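You operate a simulated robot arm through the tools that you are given. There is no shell and no other tool. Be economical: measure what you need, move in short steps, check, and stop when the job is done.

Carry out the task below with a simulated robot arm. There is one attempt and no reset: what you move stays moved.

TASK
Scan the grey tag, key in its pier and confirm it as HEAVY.
Fine: the blue button scans, the flight board gives the pier; knob to HEAVY, then the green button.

Only the result counts: the job must be done as asked and must still hold three seconds after the hand-in. Knocking over, shifting, dropping, spilling or breaking anything else fails it.

THE ROBOT
A 7-joint arm with a two-finger parallel gripper, fixed in place. Base frame: the origin is at the foot of the arm, x ahead of it, y to its left, z up. Units: mm, rad, N and s.
Its first joint turns from -1.152 to 1.152 rad. Payload 2.5 kg.
The TCP is the grasp point between the finger pads, 23 mm short of the fingertips. In the tool frame z runs along the fingers and y along their closing line. Largest opening 94 mm; finger width 38, thickness 10; the body of the gripper, 54 by 96 mm, starts 39 mm behind the TCP.
Orientation is that of the tool frame in the base frame, as a unit quaternion [x, y, z, w]. With the fingers straight down and closing along the base's y, the tool's x points along the base's -x, its y along +y and its z along -z.

THE INTERFACE
- The arm moves only by the tool drive_tool. Its argument "plan" is a list of rows, each a list of 7 numbers: the shift along the tool's x, y, z in mm, then the turn, a rotation vector about the tool's x, y, z in rad, then the opening, from 0 (shut) to 1 (fully open). In form: [[dx, dy, dz, ax, ay, az, jaw], ...]. A call has 1 to 10 rows; each row shifts and turns the commanded pose from where the row before left it, along the tool's axes as they then stand. Each row takes 0.2 s and may step no farther than 50 mm and 0.15 rad from the row before; otherwise, or with a gripper value out of range, the whole call is refused. Where a pose cannot be reached the arm comes as near as it can. A force on the tool above 40 N (or 10 N above the force at the start of the call, whichever is more), or a blocked arm, ends the call early, and 0.2 s more pass. Each finger travels about 108 mm/s and halts on what it meets, pressing with about 29 N; the grip force reading is that of the motor and also rises with nothing between the fingers. The clock runs only during rows and for 0.2 s after the last one: add rows that do not move to give the fingers time. The reply holds the time, the measured pose of the TCP, the force on the tool along the base axes, the opening and the grip force, in the units named above and with some noise.
- Cameras (640 x 400 px; columns grow to the right, rows downward): "scene" is fixed at [105.2, -405.7, 554.7]; the picture's right is [0.90, -0.43, 0.00], its down [-0.27, -0.56, -0.79] and it looks along [0.34, 0.71, -0.62] (base axes); focal length 239 px, centre (320, 200). "wrist" rides on the gripper at [-39, 0, -44] in the tool frame; the picture's right is [0.00, -1.00, 0.00], its down [0.97, 0.00, -0.24] and it looks along [0.24, 0.00, 0.97] (tool axes); focal length 218 px, centre (320, 200).
- get_image(camera): a new picture of that camera. No time passes.
- probe_pixels(camera, pixels): there is no depth. For up to 12 entries [column, row, z] of the newest picture of that camera ("zoom" is the newest enlarged one), the place [x, y] in the base frame at which the ray of that pixel passes the height z, good to about 2 mm, but the place of the scene camera against the robot may be out by one fixed shift of up to 18 mm in any direction. No time passes.
- enlarge(camera, box): a new picture of the part [left, top, right, bottom] of that camera's present view, enlarged. No time passes.
- hand_in(): hands the job in; it is judged then, once.

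Go step by step. Measure first, check grasps and placings, and put right what went wrong. The budget is 80 turns and 54 pictures, counting those below and the enlarged ones. Unless the task says otherwise, let go and move clear before handing in, and close with one line.

The tools are called after "Emit:" by a JSON object that holds its "name" and its "arguments". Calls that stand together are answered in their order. drive_tool: Moves the arm, as the interface text tells. Its arguments: {"type":"object","properties":{"plan":{"type":"array"}},"required":["plan"]} The other tools are called the same way: get_image (camera) takes a picture; probe_pixels (camera, pixels) gives the place at which the rays of pixels pass given heights; enlarge (camera, box) takes an enlarged picture of a part of a camera's view; hand_in () hands the job in.

At the start:

```text
time: 0.0
position: [358.2, -21.5, 309.2]
orientation: [0.0, 1.0, 0.0, 0.0]
force: [-0.2, 0.2, -0.2]
width: 94.3
gripper_force: 0.0
```

scene: 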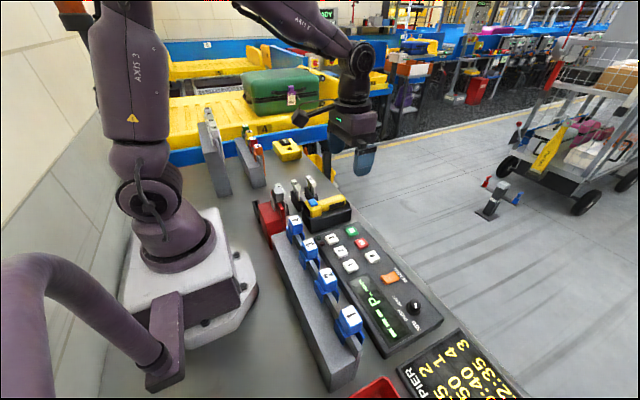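
wrist: 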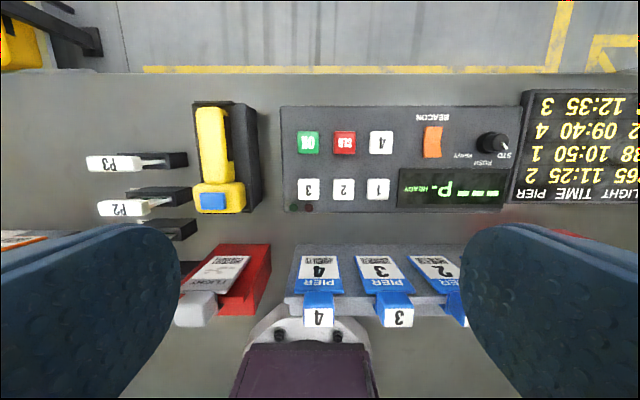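

The wrist view shows the panel (keys 1–4, green, red, knob at ~(490,145)), the yellow scanner with a blue button (212,200), and a grey tag at (215,275). I'll enlarge for detail.

Emit:
{"name": "enlarge", "arguments": {"camera": "wrist", "box": [280, 90, 520, 220]}}

Emit:
{"name": "enlarge", "arguments": {"camera": "wrist", "box": [80, 90, 300, 340]}}

Emit:
{"name": "enlarge", "arguments": {"camera": "scene", "box": [240, 160, 440, 290]}}

Emit:
{"name": "enlarge", "arguments": {"camera": "scene", "box": [330, 260, 530, 400]}}

```text
2.67 times, centred on (400, 155) of wrist
```

zoom: 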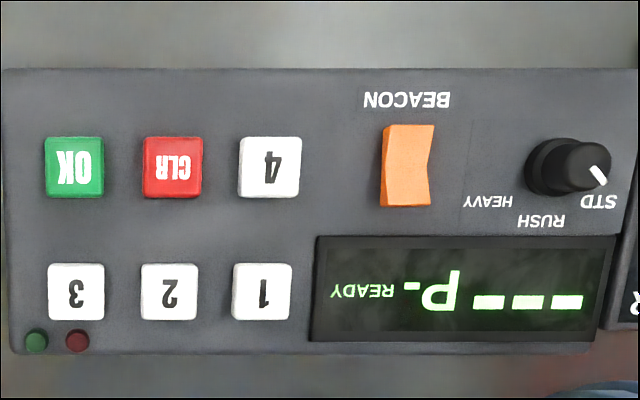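

```text
1.60 times, centred on (190, 215) of wrist
```

zoom: 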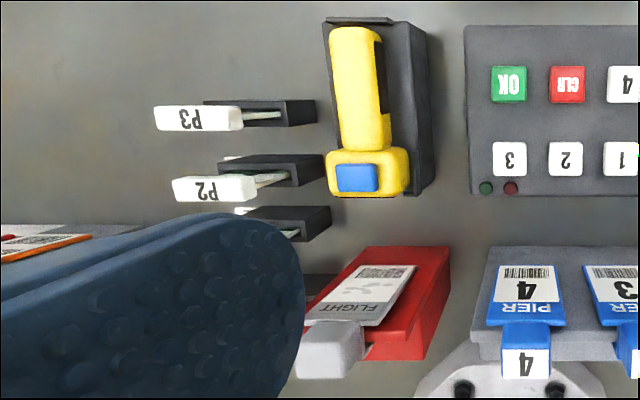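

```text
3.08 times, centred on (340, 225) of scene
```

zoom: 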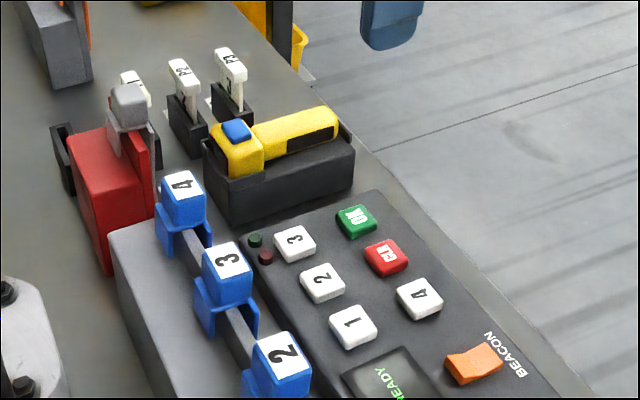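

```text
2.86 times, centred on (430, 330) of scene
```

zoom: 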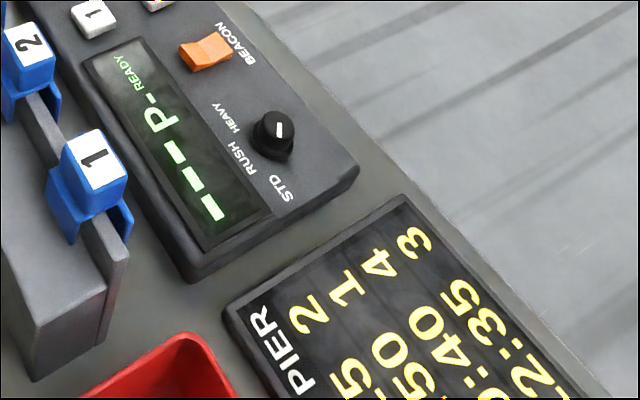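

The tag stands upright in a red holder, with a grey grip on top; the scanner lies in a dock. I'll measure key points before moving.

Emit:
{"name": "probe_pixels", "arguments": {"camera": "wrist", "pixels": [[212, 201, 110], [212, 120, 110], [205, 305, 150], [230, 262, 110], [308, 142, 75], [381, 142, 75], [378, 190, 75], [343, 190, 75], [308, 190, 75], [492, 143, 90], [285, 107, 70], [205, 305, 120]]}}

Emit:
{"name": "enlarge", "arguments": {"camera": "scene", "box": [170, 90, 310, 220]}}

Emit:
{"name": "enlarge", "arguments": {"camera": "scene", "box": [240, 165, 360, 245]}}

```text
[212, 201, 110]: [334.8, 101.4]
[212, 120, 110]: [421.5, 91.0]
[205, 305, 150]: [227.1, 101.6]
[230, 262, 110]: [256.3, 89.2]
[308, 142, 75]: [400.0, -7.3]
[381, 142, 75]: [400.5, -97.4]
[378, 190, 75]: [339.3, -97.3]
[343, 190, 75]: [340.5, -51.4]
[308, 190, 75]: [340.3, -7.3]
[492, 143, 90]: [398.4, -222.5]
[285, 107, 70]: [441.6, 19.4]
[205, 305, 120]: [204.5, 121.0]
```

```text
3.08 times, centred on (240, 155) of scene
```

zoom: 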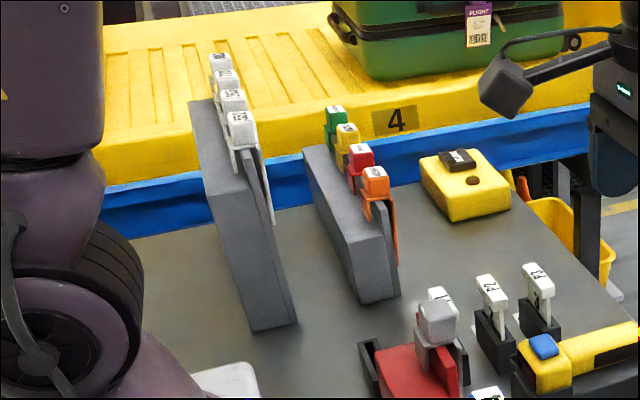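

```text
5.00 times, centred on (300, 205) of scene
```

zoom: 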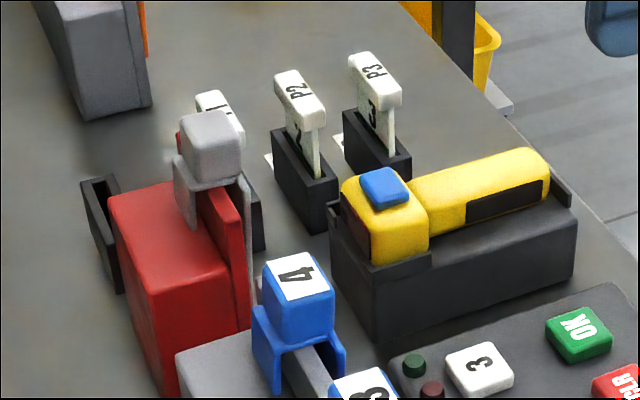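

The scanner's dark window faces −x, towards the grey tag in the red stand. I'll check the other rack's tags to be sure which is "the grey tag".

Emit:
{"name": "enlarge", "arguments": {"camera": "scene", "box": [195, 100, 275, 150]}}

Emit:
{"name": "drive_tool", "arguments": {"plan": [[0, 40, 0, 0, 0, 0, 0], [0, 40, 0, 0, 0, 0, 0], [0, 40, 0, 0, 0, 0, 0], [0, 0, 0, 0, 0, 0, 0]]}}

Emit:
{"name": "get_image", "arguments": {"camera": "wrist"}}

```text
8.00 times, centred on (235, 125) of scene
```

zoom: 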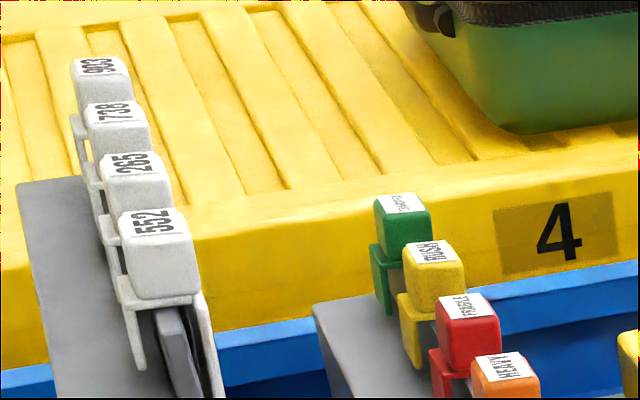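

```text
time: 1.0
position: [357.0, 99.8, 309.2]
orientation: [0.0, 1.0, 0.001, 0.0]
force: [0.0, 0.5, -0.4]
width: 0.0
gripper_force: 28.8
```

```text
44 pictures are left
```

wrist: 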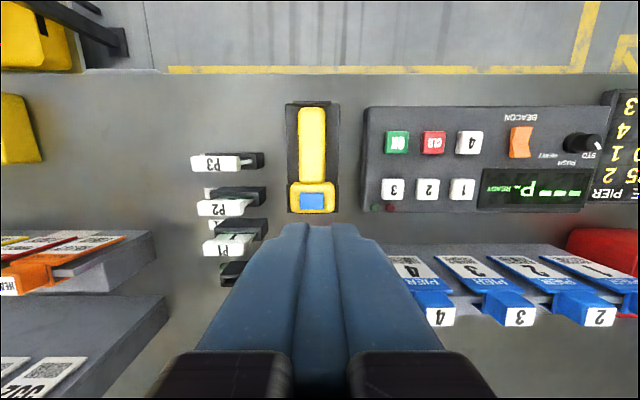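

The flight rack tags are white with numbers; the grey one is in the red stand. The button is at (312,200) now, and parallax puts it at z≈97; probing to confirm.

Emit:
{"name": "probe_pixels", "arguments": {"camera": "wrist", "pixels": [[312, 200, 97], [397, 142, 75], [462, 190, 75], [581, 143, 85], [312, 200, 105]]}}

Emit:
{"name": "enlarge", "arguments": {"camera": "wrist", "box": [260, 90, 380, 230]}}

```text
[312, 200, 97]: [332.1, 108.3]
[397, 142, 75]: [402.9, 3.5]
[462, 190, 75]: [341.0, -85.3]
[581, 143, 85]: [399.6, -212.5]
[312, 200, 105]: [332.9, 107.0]
```

```text
2.86 times, centred on (320, 160) of wrist
```

zoom: 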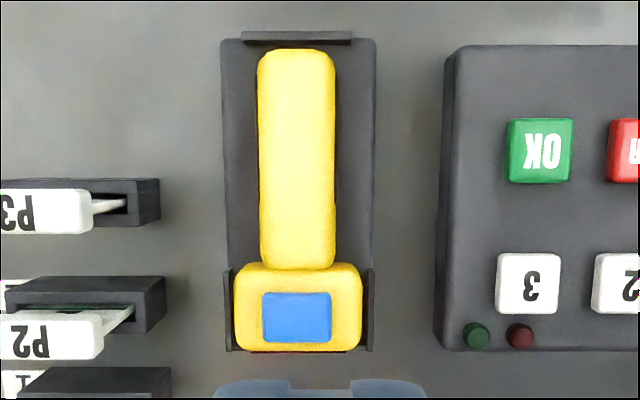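

Button at about (332,108), z≈97. I'll go above it with shut fingers and look again.

Emit:
{"name": "drive_tool", "arguments": {"plan": [[27, 8.5, 0, 0, 0, 0, 0], [0, 0, 40, 0, 0, 0, 0], [0, 0, 40, 0, 0, 0, 0], [0, 0, 40, 0, 0, 0, 0], [0, 0, 30, 0, 0, 0, 0], [0, 0, 0, 0, 0, 0, 0]]}}

Emit:
{"name": "get_image", "arguments": {"camera": "wrist"}}

Emit:
{"name": "enlarge", "arguments": {"camera": "scene", "box": [240, 140, 380, 245]}}

```text
time: 2.4
position: [328.0, 108.0, 157.3]
orientation: [0.0, 1.0, 0.0, 0.0]
force: [-0.1, -0.1, 0.7]
width: 0.0
gripper_force: 28.8
```

```text
42 pictures are left
```

wrist: 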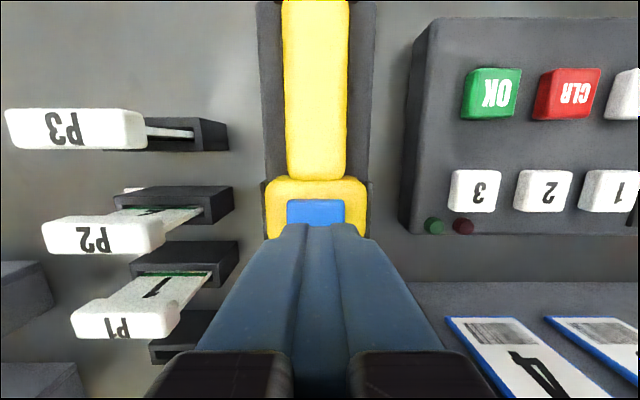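

```text
3.81 times, centred on (310, 192) of scene
```

zoom: 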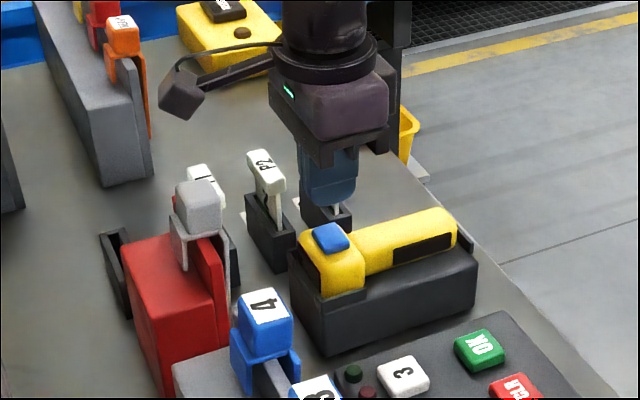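

Fingertips hover at (320,225) next to the button at (316,211). I'll cross-check heights with probes.

Emit:
{"name": "probe_pixels", "arguments": {"camera": "wrist", "pixels": [[316, 211, 97], [316, 211, 107], [491, 94, 75], [491, 94, 60], [491, 94, 85], [474, 191, 75], [474, 191, 60], [320, 225, 134]]}}

```text
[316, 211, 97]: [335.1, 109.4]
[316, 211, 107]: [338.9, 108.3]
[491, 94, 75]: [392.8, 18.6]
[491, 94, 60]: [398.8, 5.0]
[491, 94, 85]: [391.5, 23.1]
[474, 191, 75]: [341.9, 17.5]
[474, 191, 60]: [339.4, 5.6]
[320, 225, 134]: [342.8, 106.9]
```

Button estimates agree at (334,109), z≈97. I'll descend carefully in small steps until contact.

Emit:
{"name": "drive_tool", "arguments": {"plan": [[0, 0, 12, 0, 0, 0, 0], [0, 0, 8, 0, 0, 0, 0], [0, 0, 6, 0, 0, 0, 0], [0, 0, 3, 0, 0, 0, 0], [0, 0, 0, 0, 0, 0, 0]]}}

Emit:
{"name": "enlarge", "arguments": {"camera": "scene", "box": [260, 160, 370, 245]}}

```text
time: 3.6
position: [329.5, 107.1, 131.4]
orientation: [0.001, 1.0, 0.001, -0.001]
force: [1.0, -0.3, -0.4]
width: 0.1
gripper_force: 29.4
```

```text
4.71 times, centred on (315, 202) of scene
```

zoom: 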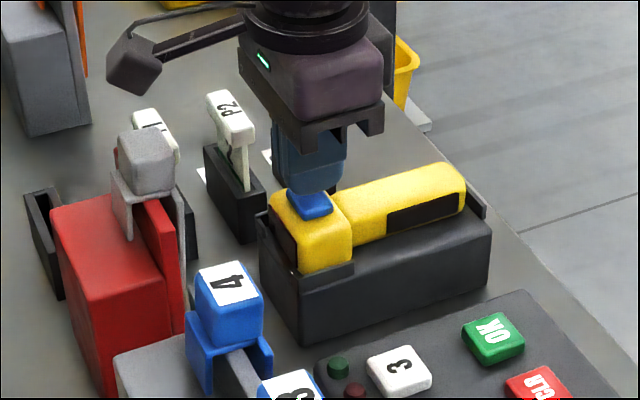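

Well aligned and still no contact force at z 131. Continuing down 2 mm at a time.

Emit:
{"name": "drive_tool", "arguments": {"plan": [[0, 0, 2, 0, 0, 0, 0], [0, 0, 2, 0, 0, 0, 0], [0, 0, 0, 0, 0, 0, 0]]}}

Emit:
{"name": "drive_tool", "arguments": {"plan": [[0, 0, 2, 0, 0, 0, 0], [0, 0, 0, 0, 0, 0, 0]]}}

Emit:
{"name": "drive_tool", "arguments": {"plan": [[0, 0, 2, 0, 0, 0, 0], [0, 0, 0, 0, 0, 0, 0]]}}

```text
time: 4.4
position: [330.0, 108.0, 126.3]
orientation: [0.0, 1.0, 0.0, 0.001]
force: [0.5, -1.0, 0.4]
width: 0.0
gripper_force: 29.0
```

```text
time: 5.0
position: [330.5, 106.8, 125.5]
orientation: [0.0, 1.0, 0.0, 0.0]
force: [-0.3, -0.2, 0.2]
width: 0.0
gripper_force: 29.6
```

```text
time: 5.6
position: [330.2, 107.6, 120.7]
orientation: [0.0, 1.0, 0.0, 0.001]
force: [-0.3, -0.2, -0.6]
width: 0.0
gripper_force: 28.4
```

Emit:
{"name": "drive_tool", "arguments": {"plan": [[0, 0, 2, 0, 0, 0, 0], [0, 0, 0, 0, 0, 0, 0]]}}

Emit:
{"name": "drive_tool", "arguments": {"plan": [[0, 0, 2, 0, 0, 0, 0], [0, 0, 0, 0, 0, 0, 0]]}}

Emit:
{"name": "enlarge", "arguments": {"camera": "scene", "box": [260, 160, 370, 245]}}

```text
time: 6.2
position: [329.8, 106.9, 118.9]
orientation: [-0.001, 1.0, 0.0, -0.001]
force: [-0.1, 0.1, 0.5]
width: 0.0
gripper_force: 28.8
```

```text
time: 6.8
position: [329.6, 107.2, 117.9]
orientation: [0.0, 1.0, 0.0, -0.001]
force: [-0.9, 0.2, 1.6]
width: 0.1
gripper_force: 29.2
```

```text
4.71 times, centred on (315, 202) of scene
```

zoom: 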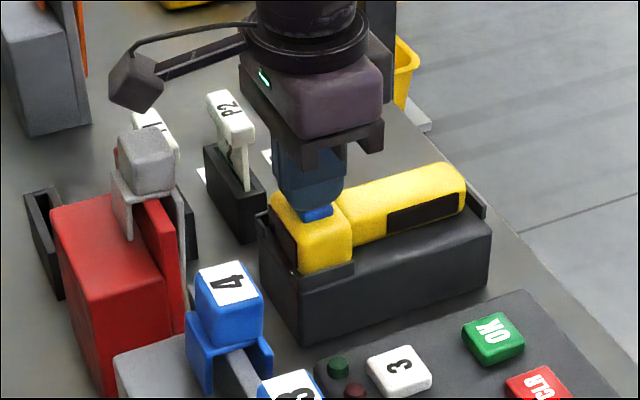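

The fingertip has just met the button (force z 1.6 N, tip ≈95). Pressing in 1 mm steps.

Emit:
{"name": "drive_tool", "arguments": {"plan": [[0, 0, 1, 0, 0, 0, 0], [0, 0, 0, 0, 0, 0, 0]]}}

Emit:
{"name": "drive_tool", "arguments": {"plan": [[0, 0, 1, 0, 0, 0, 0], [0, 0, 0, 0, 0, 0, 0]]}}

Emit:
{"name": "enlarge", "arguments": {"camera": "scene", "box": [330, 210, 470, 350]}}

```text
time: 7.4
position: [329.2, 106.1, 115.4]
orientation: [0.0, 1.0, -0.001, 0.0]
force: [0.7, 1.0, 2.4]
width: 0.1
gripper_force: 29.1
```

```text
time: 8.0
position: [328.4, 107.7, 116.5]
orientation: [0.0, 1.0, 0.0, 0.0]
force: [0.3, -0.6, 2.9]
width: 0.1
gripper_force: 29.6
```

```text
2.86 times, centred on (400, 280) of scene
```

zoom: 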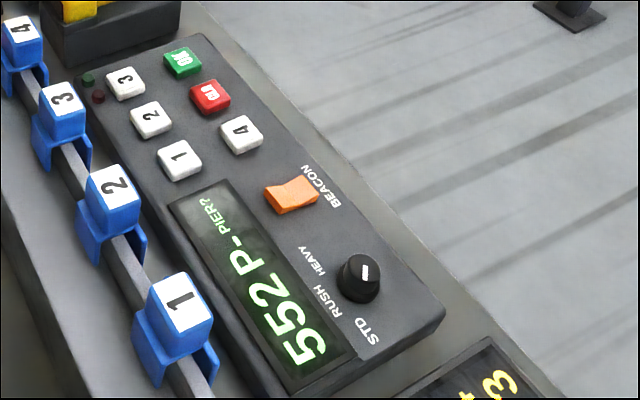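

The display reads "552 P- PIER?": scanned. Now I'll rise and move right to read the board.

Emit:
{"name": "drive_tool", "arguments": {"plan": [[0, 0, -20, 0, 0, 0, 0], [0, 0, -45, 0, 0, 0, 0], [0, 0, -45, 0, 0, 0, 0], [0, 0, -45, 0, 0, 0, 0], [0, -45, -30, 0, 0, 0, 0], [0, -48, 0, 0, 0, 0, 0], [0, -48, 0, 0, 0, 0, 0], [0, -48, 0, 0, 0, 0, 0], [0, -48, 0, 0, 0, 0, 0], [0, -48, 0, 0, 0, 0, 0]]}}

Emit:
{"name": "get_image", "arguments": {"camera": "wrist"}}

```text
refused: row 5 steps farther than a row can; nothing moved
```

```text
37 pictures are left
```

wrist: 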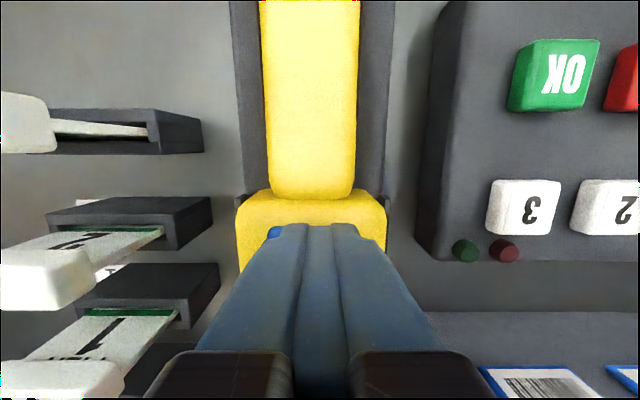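

Row 5 was too long (54 mm); same move with shorter rows.

Emit:
{"name": "drive_tool", "arguments": {"plan": [[0, 0, -20, 0, 0, 0, 0], [0, 0, -45, 0, 0, 0, 0], [0, 0, -45, 0, 0, 0, 0], [0, 0, -45, 0, 0, 0, 0], [0, -30, -30, 0, 0, 0, 0], [0, -48, 0, 0, 0, 0, 0], [0, -48, 0, 0, 0, 0, 0], [0, -48, 0, 0, 0, 0, 0], [0, -48, 0, 0, 0, 0, 0], [0, -48, 0, 0, 0, 0, 0]]}}

Emit:
{"name": "get_image", "arguments": {"camera": "wrist"}}

```text
time: 10.2
position: [330.6, -163.4, 302.3]
orientation: [-0.001, 1.0, 0.0, 0.0]
force: [-0.1, 0.0, 0.2]
width: 0.2
gripper_force: 29.3
```

```text
36 pictures are left
```

wrist: 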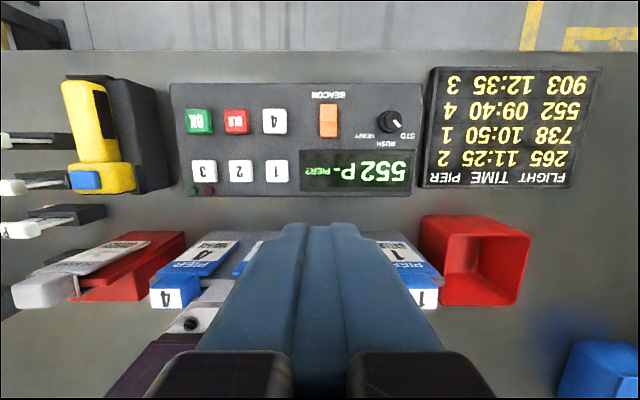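

Emit:
{"name": "enlarge", "arguments": {"camera": "wrist", "box": [420, 60, 610, 190]}}

Emit:
{"name": "probe_pixels", "arguments": {"camera": "wrist", "pixels": [[275, 121, 55], [275, 121, 70], [199, 121, 55], [199, 121, 70], [390, 122, 65], [390, 122, 85], [278, 170, 55], [278, 170, 70]]}}

```text
3.08 times, centred on (515, 125) of wrist
```

zoom: 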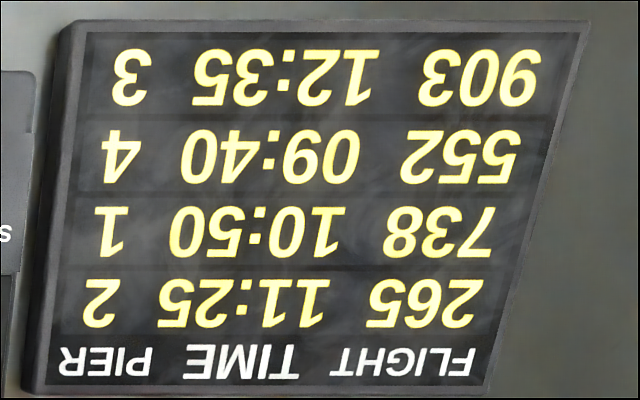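

```text
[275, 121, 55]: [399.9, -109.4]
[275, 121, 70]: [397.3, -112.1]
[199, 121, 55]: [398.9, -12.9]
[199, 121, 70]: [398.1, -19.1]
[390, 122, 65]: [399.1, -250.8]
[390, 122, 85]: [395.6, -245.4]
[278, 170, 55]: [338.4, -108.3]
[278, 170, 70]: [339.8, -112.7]
```

Flight 552 → pier 4. Key 4 sits about (399,−106), low (z≈50). I'll hover over it and look.

Emit:
{"name": "drive_tool", "arguments": {"plan": [[-35, 29, 0, 0, 0, 0, 0], [-34, 28, 0, 0, 0, 0, 0], [0, 0, 45, 0, 0, 0, 0], [0, 0, 45, 0, 0, 0, 0], [0, 0, 45, 0, 0, 0, 0], [0, 0, 40, 0, 0, 0, 0], [0, 0, 0, 0, 0, 0, 0]]}}

Emit:
{"name": "get_image", "arguments": {"camera": "wrist"}}

Emit:
{"name": "enlarge", "arguments": {"camera": "scene", "box": [320, 190, 440, 310]}}

```text
time: 11.8
position: [398.1, -107.5, 126.6]
orientation: [0.0, 1.0, 0.0, 0.0]
force: [0.2, 0.9, -0.5]
width: 0.0
gripper_force: 28.9
```

```text
34 pictures are left
```

wrist: 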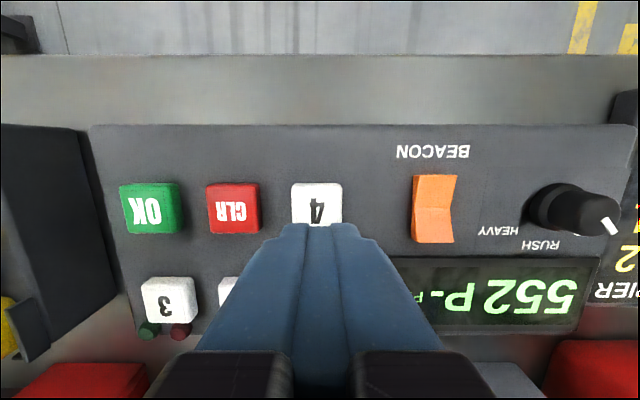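

```text
3.33 times, centred on (380, 250) of scene
```

zoom: 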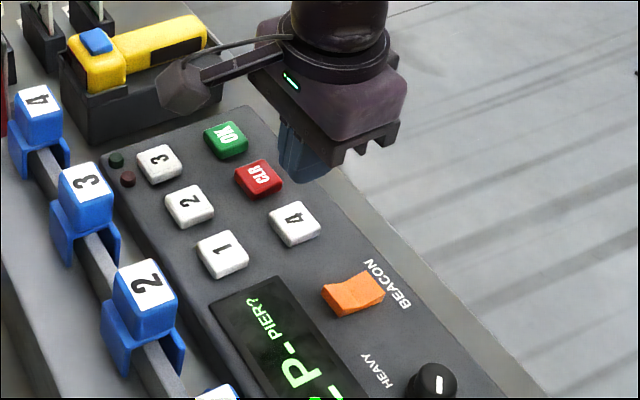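

Key 4's centre is at (317,203), and the fingers line up with it. Checking its place, then touching down.

Emit:
{"name": "probe_pixels", "arguments": {"camera": "wrist", "pixels": [[317, 203, 45], [317, 203, 60], [150, 209, 45], [572, 207, 55], [232, 209, 45]]}}

Emit:
{"name": "drive_tool", "arguments": {"plan": [[0, 0, 15, 0, 0, 0, 0], [0, 0, 10, 0, 0, 0, 0], [0, 0, 5, 0, 0, 0, 0], [0, 0, 0, 0, 0, 0, 0]]}}

Emit:
{"name": "get_image", "arguments": {"camera": "wrist"}}

```text
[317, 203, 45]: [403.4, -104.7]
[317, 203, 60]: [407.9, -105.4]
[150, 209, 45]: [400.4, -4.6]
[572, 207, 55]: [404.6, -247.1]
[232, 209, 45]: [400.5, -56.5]
```

```text
time: 12.8
position: [399.1, -105.9, 97.1]
orientation: [0.0, 1.0, 0.001, 0.0]
force: [0.6, -0.2, 0.3]
width: 0.0
gripper_force: 28.7
```

```text
32 pictures are left
```

wrist: 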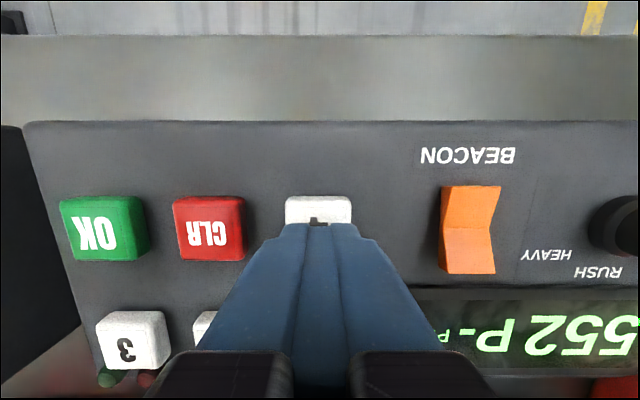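

Still centred and no contact (tip at 74). Continuing down gently.

Emit:
{"name": "drive_tool", "arguments": {"plan": [[0, 0, 5, 0, 0, 0, 0], [0, 0, 4, 0, 0, 0, 0], [0, 0, 3, 0, 0, 0, 0], [0, 0, 2, 0, 0, 0, 0], [0, 0, 0, 0, 0, 0, 0]]}}

Emit:
{"name": "drive_tool", "arguments": {"plan": [[0, 0, 2, 0, 0, 0, 0], [0, 0, 2, 0, 0, 0, 0], [0, 0, 0, 0, 0, 0, 0]]}}

```text
time: 14.0
position: [397.7, -106.5, 81.8]
orientation: [-0.001, 1.0, 0.0, 0.001]
force: [0.6, 0.1, -0.2]
width: 0.3
gripper_force: 29.1
```

```text
time: 14.8
position: [399.6, -106.0, 77.5]
orientation: [0.0, 1.0, 0.0, 0.0]
force: [1.6, 0.6, 0.0]
width: 0.0
gripper_force: 28.7
```

Emit:
{"name": "drive_tool", "arguments": {"plan": [[0, 0, 2, 0, 0, 0, 0], [0, 0, 0, 0, 0, 0, 0]]}}

Emit:
{"name": "drive_tool", "arguments": {"plan": [[0, 0, 2, 0, 0, 0, 0], [0, 0, 0, 0, 0, 0, 0]]}}

Emit:
{"name": "enlarge", "arguments": {"camera": "scene", "box": [330, 210, 470, 350]}}

```text
time: 15.4
position: [398.9, -106.4, 77.0]
orientation: [-0.001, 1.0, 0.0, 0.0]
force: [-0.3, -0.6, -0.2]
width: 0.0
gripper_force: 29.5
```

```text
time: 16.0
position: [398.5, -106.4, 74.7]
orientation: [0.0, 1.0, 0.0, 0.001]
force: [-0.3, -0.5, 0.2]
width: 0.1
gripper_force: 29.2
```

```text
2.86 times, centred on (400, 280) of scene
```

zoom: 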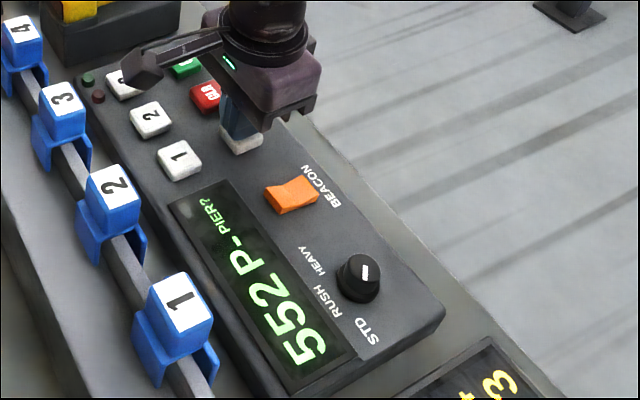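

Nearly touching. Keep stepping down, checking force.

Emit:
{"name": "drive_tool", "arguments": {"plan": [[0, 0, 1.5, 0, 0, 0, 0], [0, 0, 0, 0, 0, 0, 0]]}}

Emit:
{"name": "drive_tool", "arguments": {"plan": [[0, 0, 1.5, 0, 0, 0, 0], [0, 0, 0, 0, 0, 0, 0]]}}

Emit:
{"name": "enlarge", "arguments": {"camera": "scene", "box": [330, 210, 470, 350]}}

```text
time: 16.6
position: [398.1, -106.7, 72.7]
orientation: [0.0, 1.0, 0.0, 0.0]
force: [0.5, -0.6, -0.6]
width: 0.0
gripper_force: 29.0
```

```text
time: 17.2
position: [398.3, -107.8, 70.4]
orientation: [0.0, 1.0, 0.001, 0.0]
force: [0.0, -0.3, 1.0]
width: 0.2
gripper_force: 29.1
```

```text
2.86 times, centred on (400, 280) of scene
```

zoom: 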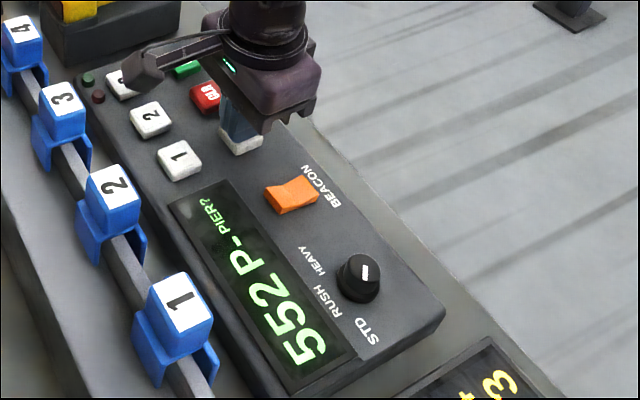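

Emit:
{"name": "drive_tool", "arguments": {"plan": [[0, 0, 1.5, 0, 0, 0, 0], [0, 0, 0, 0, 0, 0, 0]]}}

Emit:
{"name": "drive_tool", "arguments": {"plan": [[0, 0, 1, 0, 0, 0, 0], [0, 0, 0, 0, 0, 0, 0]]}}

Emit:
{"name": "enlarge", "arguments": {"camera": "scene", "box": [330, 210, 470, 350]}}

```text
time: 17.8
position: [398.8, -106.2, 70.5]
orientation: [0.0, 1.0, 0.0, 0.0]
force: [-0.2, -0.7, 1.5]
width: 0.0
gripper_force: 29.5
```

```text
time: 18.4
position: [398.6, -107.0, 68.0]
orientation: [0.0, 1.0, 0.0, -0.001]
force: [0.8, 0.5, 1.4]
width: 0.0
gripper_force: 28.8
```

```text
2.86 times, centred on (400, 280) of scene
```

zoom: 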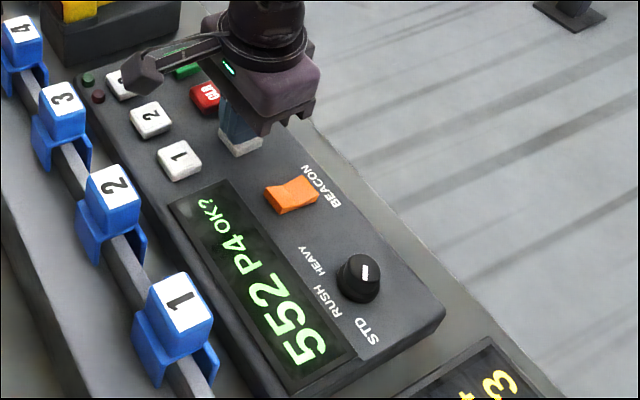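

Display: "552 P4 OK?" — pier keyed. Now rise and hover by the knob (y≈−247) with jaws part open.

Emit:
{"name": "drive_tool", "arguments": {"plan": [[0, 0, -20, 0, 0, 0, 0], [0, 0, -40, 0, 0, 0, 0], [0, 0, -25, 0, 0, 0, 0.3], [0, -45, 0, 0, 0, 0, 0.6], [0, -45, 0, 0, 0, 0, 0.6], [0, -48, 0, 0, 0, 0, 0.6], [0, 0, 0, 0, 0, 0, 0.6]]}}

Emit:
{"name": "get_image", "arguments": {"camera": "wrist"}}

Emit:
{"name": "enlarge", "arguments": {"camera": "wrist", "box": [230, 100, 430, 260]}}

```text
time: 20.0
position: [400.5, -243.2, 151.1]
orientation: [0.0, 1.0, 0.0, 0.0]
force: [-0.1, 0.7, -0.1]
width: 56.5
gripper_force: 0.1
```

```text
28 pictures are left
```

wrist: 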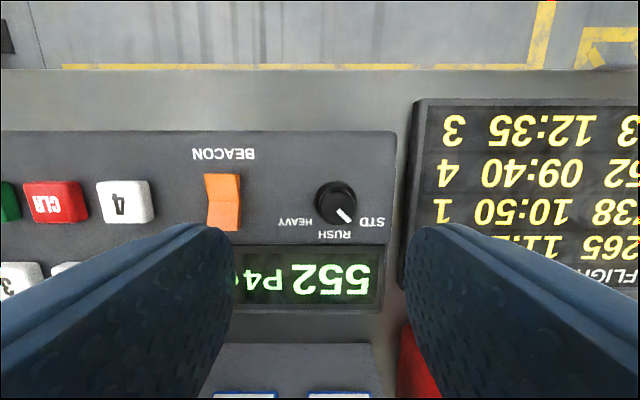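

```text
2.50 times, centred on (330, 180) of wrist
```

zoom: 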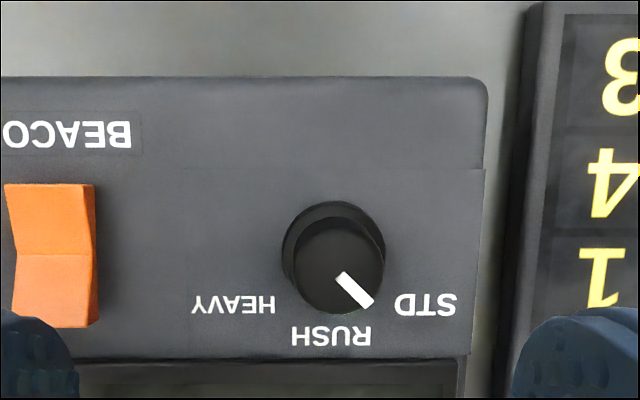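

The pointer sits at 45° lower right (STD), HEAVY mirrored lower left: about +90° about the tool z. Probing the knob centre (338,206) top.

Emit:
{"name": "probe_pixels", "arguments": {"camera": "wrist", "pixels": [[338, 206, 60], [338, 206, 50], [336, 197, 45], [320, 206, 60], [356, 206, 60], [413, 200, 50], [395, 140, 40]]}}

Emit:
{"name": "enlarge", "arguments": {"camera": "scene", "box": [380, 240, 500, 360]}}

```text
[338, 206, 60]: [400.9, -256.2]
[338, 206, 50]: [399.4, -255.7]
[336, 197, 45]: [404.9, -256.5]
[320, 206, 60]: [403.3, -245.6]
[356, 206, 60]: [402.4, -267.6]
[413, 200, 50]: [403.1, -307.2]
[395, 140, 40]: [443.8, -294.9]
```

```text
3.33 times, centred on (440, 300) of scene
```

zoom: 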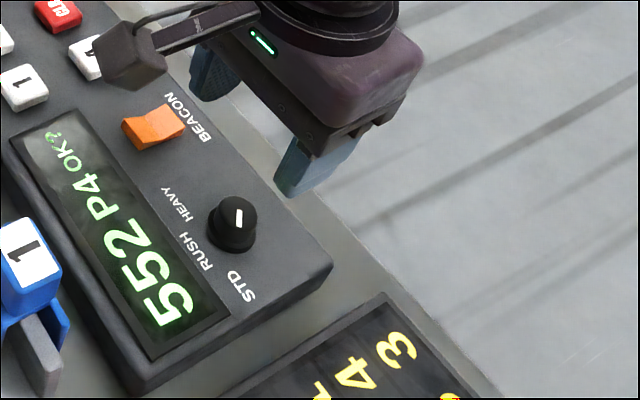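

Knob centre ≈ (401,−255), about 23 mm across. I'll centre, pre-turn −0.75 rad, narrow the jaw and lower partway, then check.

Emit:
{"name": "drive_tool", "arguments": {"plan": [[0, -11.5, 0, 0, 0, 0, 0.48], [0, 0, 0, 0, 0, -0.15, 0.48], [0, 0, 0, 0, 0, -0.15, 0.48], [0, 0, 0, 0, 0, -0.15, 0.48], [0, 0, 0, 0, 0, -0.15, 0.48], [0, 0, 0, 0, 0, -0.15, 0.48], [0, 0, 30, 0, 0, 0, 0.48], [0, 0, 20, 0, 0, 0, 0.48], [0, 0, 0, 0, 0, 0, 0.48]]}}

Emit:
{"name": "get_image", "arguments": {"camera": "wrist"}}

Emit:
{"name": "enlarge", "arguments": {"camera": "scene", "box": [380, 220, 500, 340]}}

```text
time: 22.0
position: [399.4, -256.0, 101.4]
orientation: [-0.367, 0.93, 0.0, 0.0]
force: [0.3, -0.5, -0.1]
width: 45.2
gripper_force: 0.1
```

```text
25 pictures are left
```

wrist: 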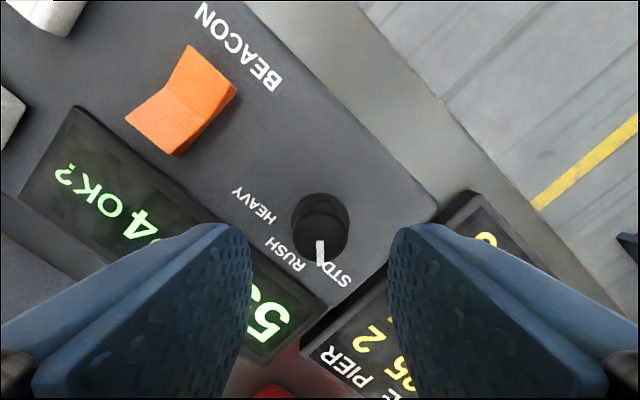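

```text
3.33 times, centred on (440, 280) of scene
```

zoom: 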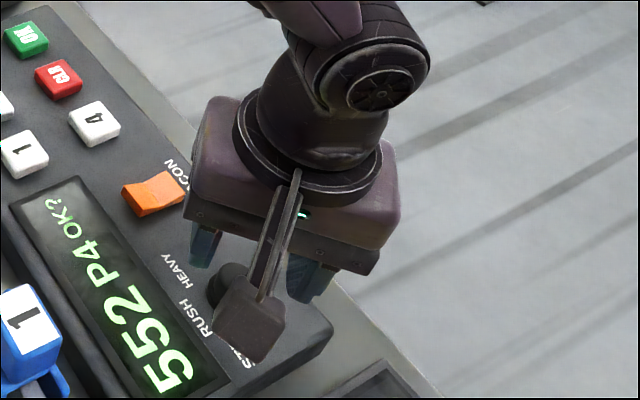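

Knob is centred at col ~320 between the fingers. Checking its along-finger-width offset, then lowering further.

Emit:
{"name": "probe_pixels", "arguments": {"camera": "wrist", "pixels": [[320, 238, 60], [320, 238, 65], [319, 220, 45]]}}

Emit:
{"name": "drive_tool", "arguments": {"plan": [[0, 0, 10, 0, 0, 0, 0.48], [0, 0, 6, 0, 0, 0, 0.48], [0, 0, 0, 0, 0, 0, 0.48]]}}

Emit:
{"name": "get_image", "arguments": {"camera": "wrist"}}

```text
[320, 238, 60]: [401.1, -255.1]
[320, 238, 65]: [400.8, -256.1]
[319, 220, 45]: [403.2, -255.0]
```

```text
time: 22.8
position: [399.8, -255.2, 85.8]
orientation: [-0.366, 0.931, 0.0, -0.001]
force: [-1.3, -0.5, 0.3]
width: 45.3
gripper_force: 0.0
```

```text
23 pictures are left
```

wrist: 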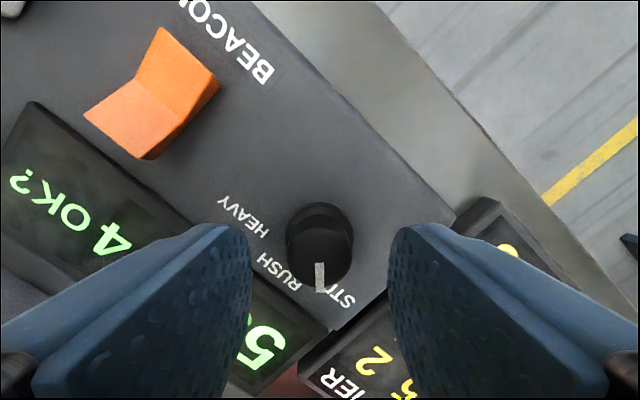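

Centred. Lowering 13 mm so the pads straddle the knob, then closing.

Emit:
{"name": "drive_tool", "arguments": {"plan": [[0, 0, 5, 0, 0, 0, 0.48], [0, 0, 4, 0, 0, 0, 0.48], [0, 0, 4, 0, 0, 0, 0.48], [0, 0, 0, 0, 0, 0, 0.48]]}}

Emit:
{"name": "drive_tool", "arguments": {"plan": [[0, 0, 0, 0, 0, 0, 0.35], [0, 0, 0, 0, 0, 0, 0.2], [0, 0, 0, 0, 0, 0, 0.2]]}}

Emit:
{"name": "get_image", "arguments": {"camera": "wrist"}}

```text
time: 23.8
position: [399.5, -255.5, 72.7]
orientation: [-0.366, 0.93, 0.0, 0.001]
force: [0.4, -0.3, 0.1]
width: 45.5
gripper_force: 0.2
```

```text
time: 24.6
position: [399.5, -256.0, 73.3]
orientation: [-0.366, 0.931, -0.001, 0.0]
force: [6.3, -4.5, -5.5]
width: 25.7
gripper_force: 45.1
```

```text
22 pictures are left
```

wrist: 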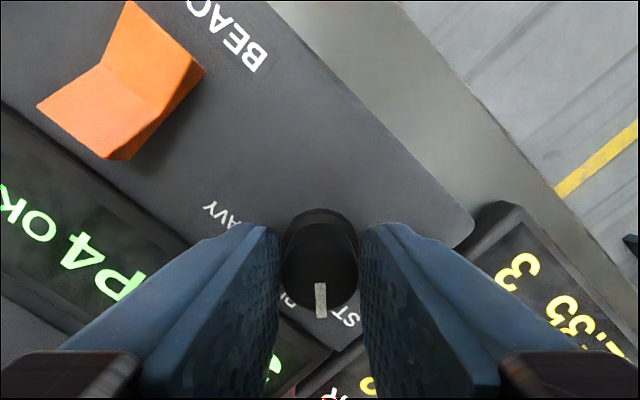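

Gripped at 25.7 mm. Turning clockwise seen from above (+tool z) by 0.6 rad first, then checking.

Emit:
{"name": "drive_tool", "arguments": {"plan": [[0, 0, 0, 0, 0, 0.12, 0.2], [0, 0, 0, 0, 0, 0.12, 0.2], [0, 0, 0, 0, 0, 0.12, 0.2], [0, 0, 0, 0, 0, 0.12, 0.2], [0, 0, 0, 0, 0, 0.12, 0.2], [0, 0, 0, 0, 0, 0, 0.2]]}}

Emit:
{"name": "get_image", "arguments": {"camera": "wrist"}}

```text
time: 26.0
position: [398.6, -256.2, 74.3]
orientation: [-0.074, 0.997, 0.0, -0.001]
force: [0.3, -5.1, -6.6]
width: 25.5
gripper_force: 44.9
```

```text
21 pictures are left
```

wrist: 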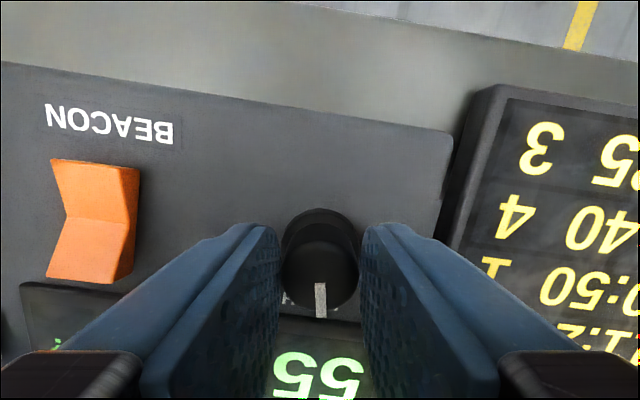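

The knob turns with the fingers. Continuing 0.95 rad to about HEAVY.

Emit:
{"name": "drive_tool", "arguments": {"plan": [[0, 0, 0, 0, 0, 0.12, 0.2], [0, 0, 0, 0, 0, 0.12, 0.2], [0, 0, 0, 0, 0, 0.12, 0.2], [0, 0, 0, 0, 0, 0.12, 0.2], [0, 0, 0, 0, 0, 0.12, 0.2], [0, 0, 0, 0, 0, 0.12, 0.2], [0, 0, 0, 0, 0, 0.12, 0.2], [0, 0, 0, 0, 0, 0.11, 0.2], [0, 0, 0, 0, 0, 0, 0.2]]}}

Emit:
{"name": "get_image", "arguments": {"camera": "wrist"}}

```text
time: 28.0
position: [398.6, -253.8, 73.4]
orientation: [0.39, 0.921, 0.001, -0.002]
force: [-2.9, 10.5, -10.3]
width: 25.3
gripper_force: 44.7
```

```text
20 pictures are left
```

wrist: 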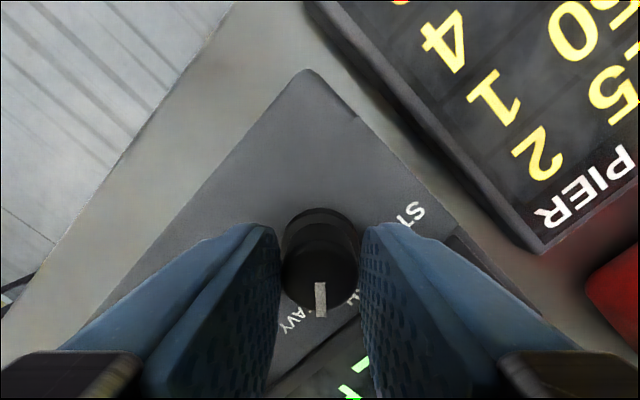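

The pointer has turned ~1.55 rad. Releasing, rising, and checking where it settles.

Emit:
{"name": "drive_tool", "arguments": {"plan": [[0, 0, 0, 0, 0, 0, 0.35], [0, 0, 0, 0, 0, 0, 0.48], [0, 0, 0, 0, 0, 0, 0.48], [0, 0, -20, 0, 0, 0, 0.48], [0, 0, -40, 0, 0, 0, 0.48], [0, 0, -30, 0, 0, 0, 0.48], [0, 0, 0, 0, 0, 0, 0.48]]}}

Emit:
{"name": "enlarge", "arguments": {"camera": "wrist", "box": [220, 100, 420, 260]}}

Emit:
{"name": "enlarge", "arguments": {"camera": "scene", "box": [340, 220, 480, 340]}}

```text
time: 29.6
position: [399.1, -254.4, 164.3]
orientation: [0.39, 0.921, 0.0, 0.001]
force: [-0.1, 0.4, 0.5]
width: 45.1
gripper_force: 0.0
```

```text
2.50 times, centred on (320, 180) of wrist
```

zoom: 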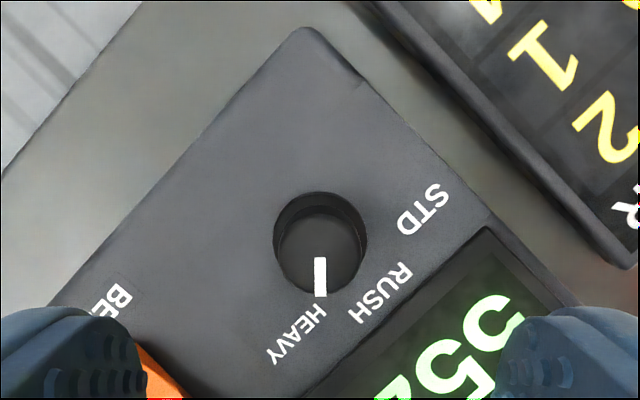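

```text
3.33 times, centred on (410, 280) of scene
```

zoom: 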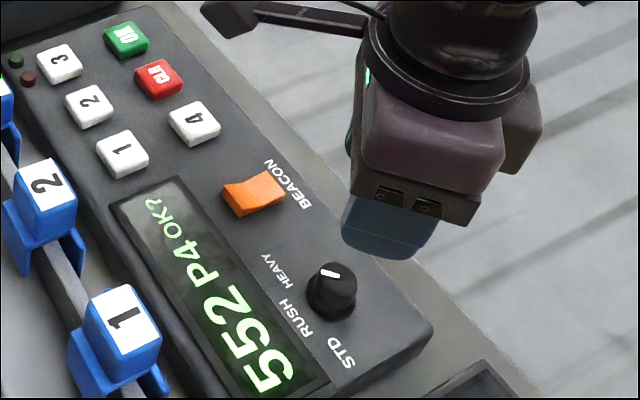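

The pointer is at HEAVY and the display still shows "552 P4 OK?". Rotating back, shutting the fingers and moving over the green button (400,−6).

Emit:
{"name": "drive_tool", "arguments": {"plan": [[0, 0, 0, 0, 0, -0.14, 0.2], [0, 0, 0, 0, 0, -0.14, 0], [0, 0, 0, 0, 0, -0.14, 0], [0, 0, 0, 0, 0, -0.14, 0], [0, 0, 0, 0, 0, -0.14, 0], [0, 0, 0, 0, 0, -0.1, 0], [0, 0, 0, 0, 0, 0, 0]]}}

Emit:
{"name": "drive_tool", "arguments": {"plan": [[0, 48, 0, 0, 0, 0, 0], [0, 48, 0, 0, 0, 0, 0], [0, 48, 0, 0, 0, 0, 0], [0, 48, 0, 0, 0, 0, 0], [0, 48, 0, 0, 0, 0, 0], [0, 8, 0, 0, 0, 0, 0], [0, 0, 40, 0, 0, 0, 0], [0, 0, 15, 0, 0, 0, 0], [0, 0, 0, 0, 0, 0, 0]]}}

Emit:
{"name": "get_image", "arguments": {"camera": "wrist"}}

```text
time: 31.2
position: [397.8, -255.2, 164.2]
orientation: [0.001, 1.0, 0.0, 0.001]
force: [-0.8, -0.1, 1.1]
width: 0.0
gripper_force: 28.8
```

```text
time: 33.2
position: [398.5, -9.0, 108.9]
orientation: [0.001, 1.0, 0.0, 0.0]
force: [0.2, 0.1, 0.5]
width: 0.0
gripper_force: 29.5
```

```text
17 pictures are left
```

wrist: 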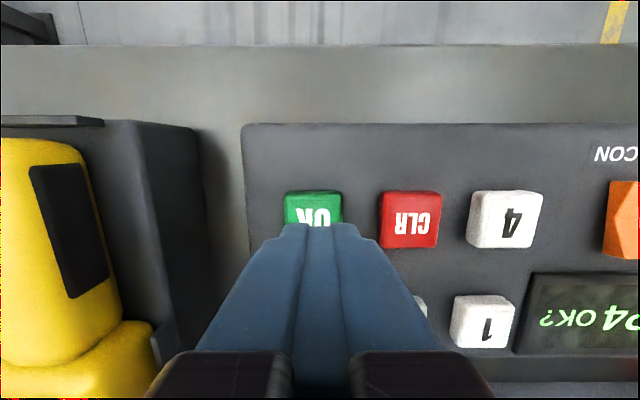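

Green button at (314,207), about 3 mm to the left. Correcting and descending to just above it.

Emit:
{"name": "drive_tool", "arguments": {"plan": [[0, 3, 12, 0, 0, 0, 0], [0, 0, 10, 0, 0, 0, 0], [0, 0, 8, 0, 0, 0, 0], [0, 0, 4, 0, 0, 0, 0], [0, 0, 0, 0, 0, 0, 0]]}}

Emit:
{"name": "drive_tool", "arguments": {"plan": [[0, 0, 2, 0, 0, 0, 0], [0, 0, 1.5, 0, 0, 0, 0], [0, 0, 0, 0, 0, 0, 0]]}}

Emit:
{"name": "drive_tool", "arguments": {"plan": [[0, 0, 1.5, 0, 0, 0, 0], [0, 0, 1, 0, 0, 0, 0], [0, 0, 0, 0, 0, 0, 0]]}}

Emit:
{"name": "enlarge", "arguments": {"camera": "scene", "box": [330, 210, 470, 350]}}

```text
time: 34.4
position: [399.1, -3.4, 76.9]
orientation: [0.002, 1.0, 0.0, -0.001]
force: [0.4, 0.1, 0.7]
width: 0.0
gripper_force: 28.4
```

```text
time: 35.2
position: [398.2, -3.9, 72.5]
orientation: [0.001, 1.0, 0.001, 0.0]
force: [-0.8, 0.0, -0.2]
width: 0.2
gripper_force: 29.1
```

```text
time: 36.0
position: [398.0, -4.2, 69.5]
orientation: [0.001, 1.0, 0.0, 0.0]
force: [0.8, -0.3, 0.8]
width: 0.3
gripper_force: 28.9
```

```text
2.86 times, centred on (400, 280) of scene
```

zoom: 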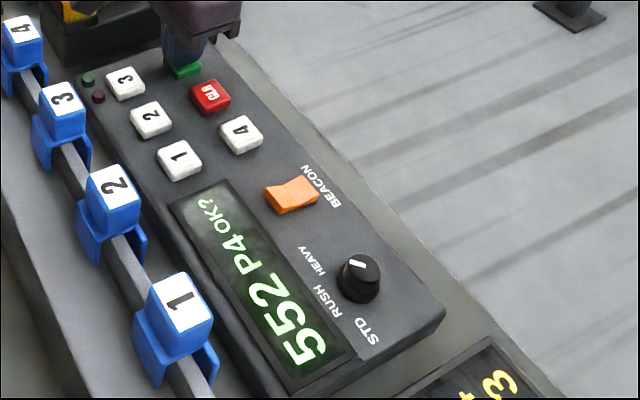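

Touching, not yet registered. Pressing 2 mm more.

Emit:
{"name": "drive_tool", "arguments": {"plan": [[0, 0, 1, 0, 0, 0, 0], [0, 0, 0.7, 0, 0, 0, 0], [0, 0, 0, 0, 0, 0, 0]]}}

Emit:
{"name": "enlarge", "arguments": {"camera": "scene", "box": [330, 210, 470, 350]}}

```text
time: 36.8
position: [399.8, -3.7, 67.7]
orientation: [0.001, 1.0, 0.0, 0.0]
force: [-0.8, 1.1, 2.5]
width: 0.1
gripper_force: 28.8
```

```text
2.86 times, centred on (400, 280) of scene
```

zoom: 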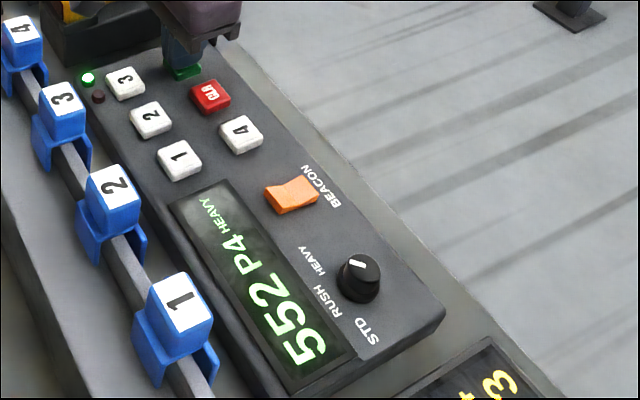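

The display reads "552 P4 HEAVY" and the green lamp is lit. Rising clear.

Emit:
{"name": "drive_tool", "arguments": {"plan": [[0, 0, -20, 0, 0, 0, 0], [0, 0, -45, 0, 0, 0, 0], [0, 0, -45, 0, 0, 0, 0], [0, 0, -45, 0, 0, 0, 0], [0, 0, -30, 0, 0, 0, 0], [0, 0, 0, 0, 0, 0, 0]]}}

Emit:
{"name": "get_image", "arguments": {"camera": "scene"}}

```text
time: 38.2
position: [398.8, -4.6, 254.8]
orientation: [0.0, 1.0, 0.0, 0.0]
force: [-0.9, 0.3, -0.3]
width: 0.1
gripper_force: 28.6
```

```text
14 pictures are left
```

scene: 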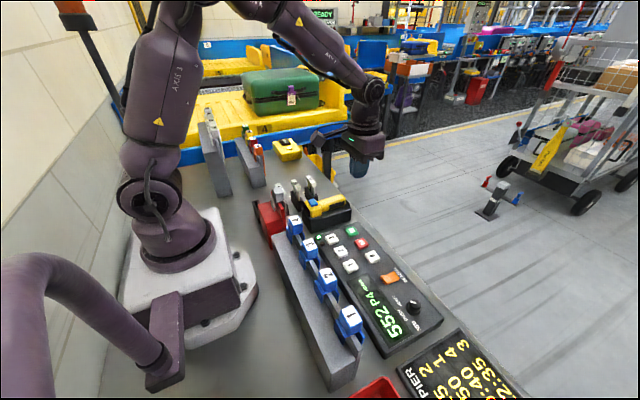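

The arm is clear, everything is in place and the display holds "552 P4 HEAVY". Handing in.

Emit:
{"name": "hand_in", "arguments": {}}

```text
The job is handed in.
```

The grey tag scanned as flight 552, I keyed in pier 4 from the board, set the knob to HEAVY and confirmed with the green button; the display read "552 P4 HEAVY" when I handed in.
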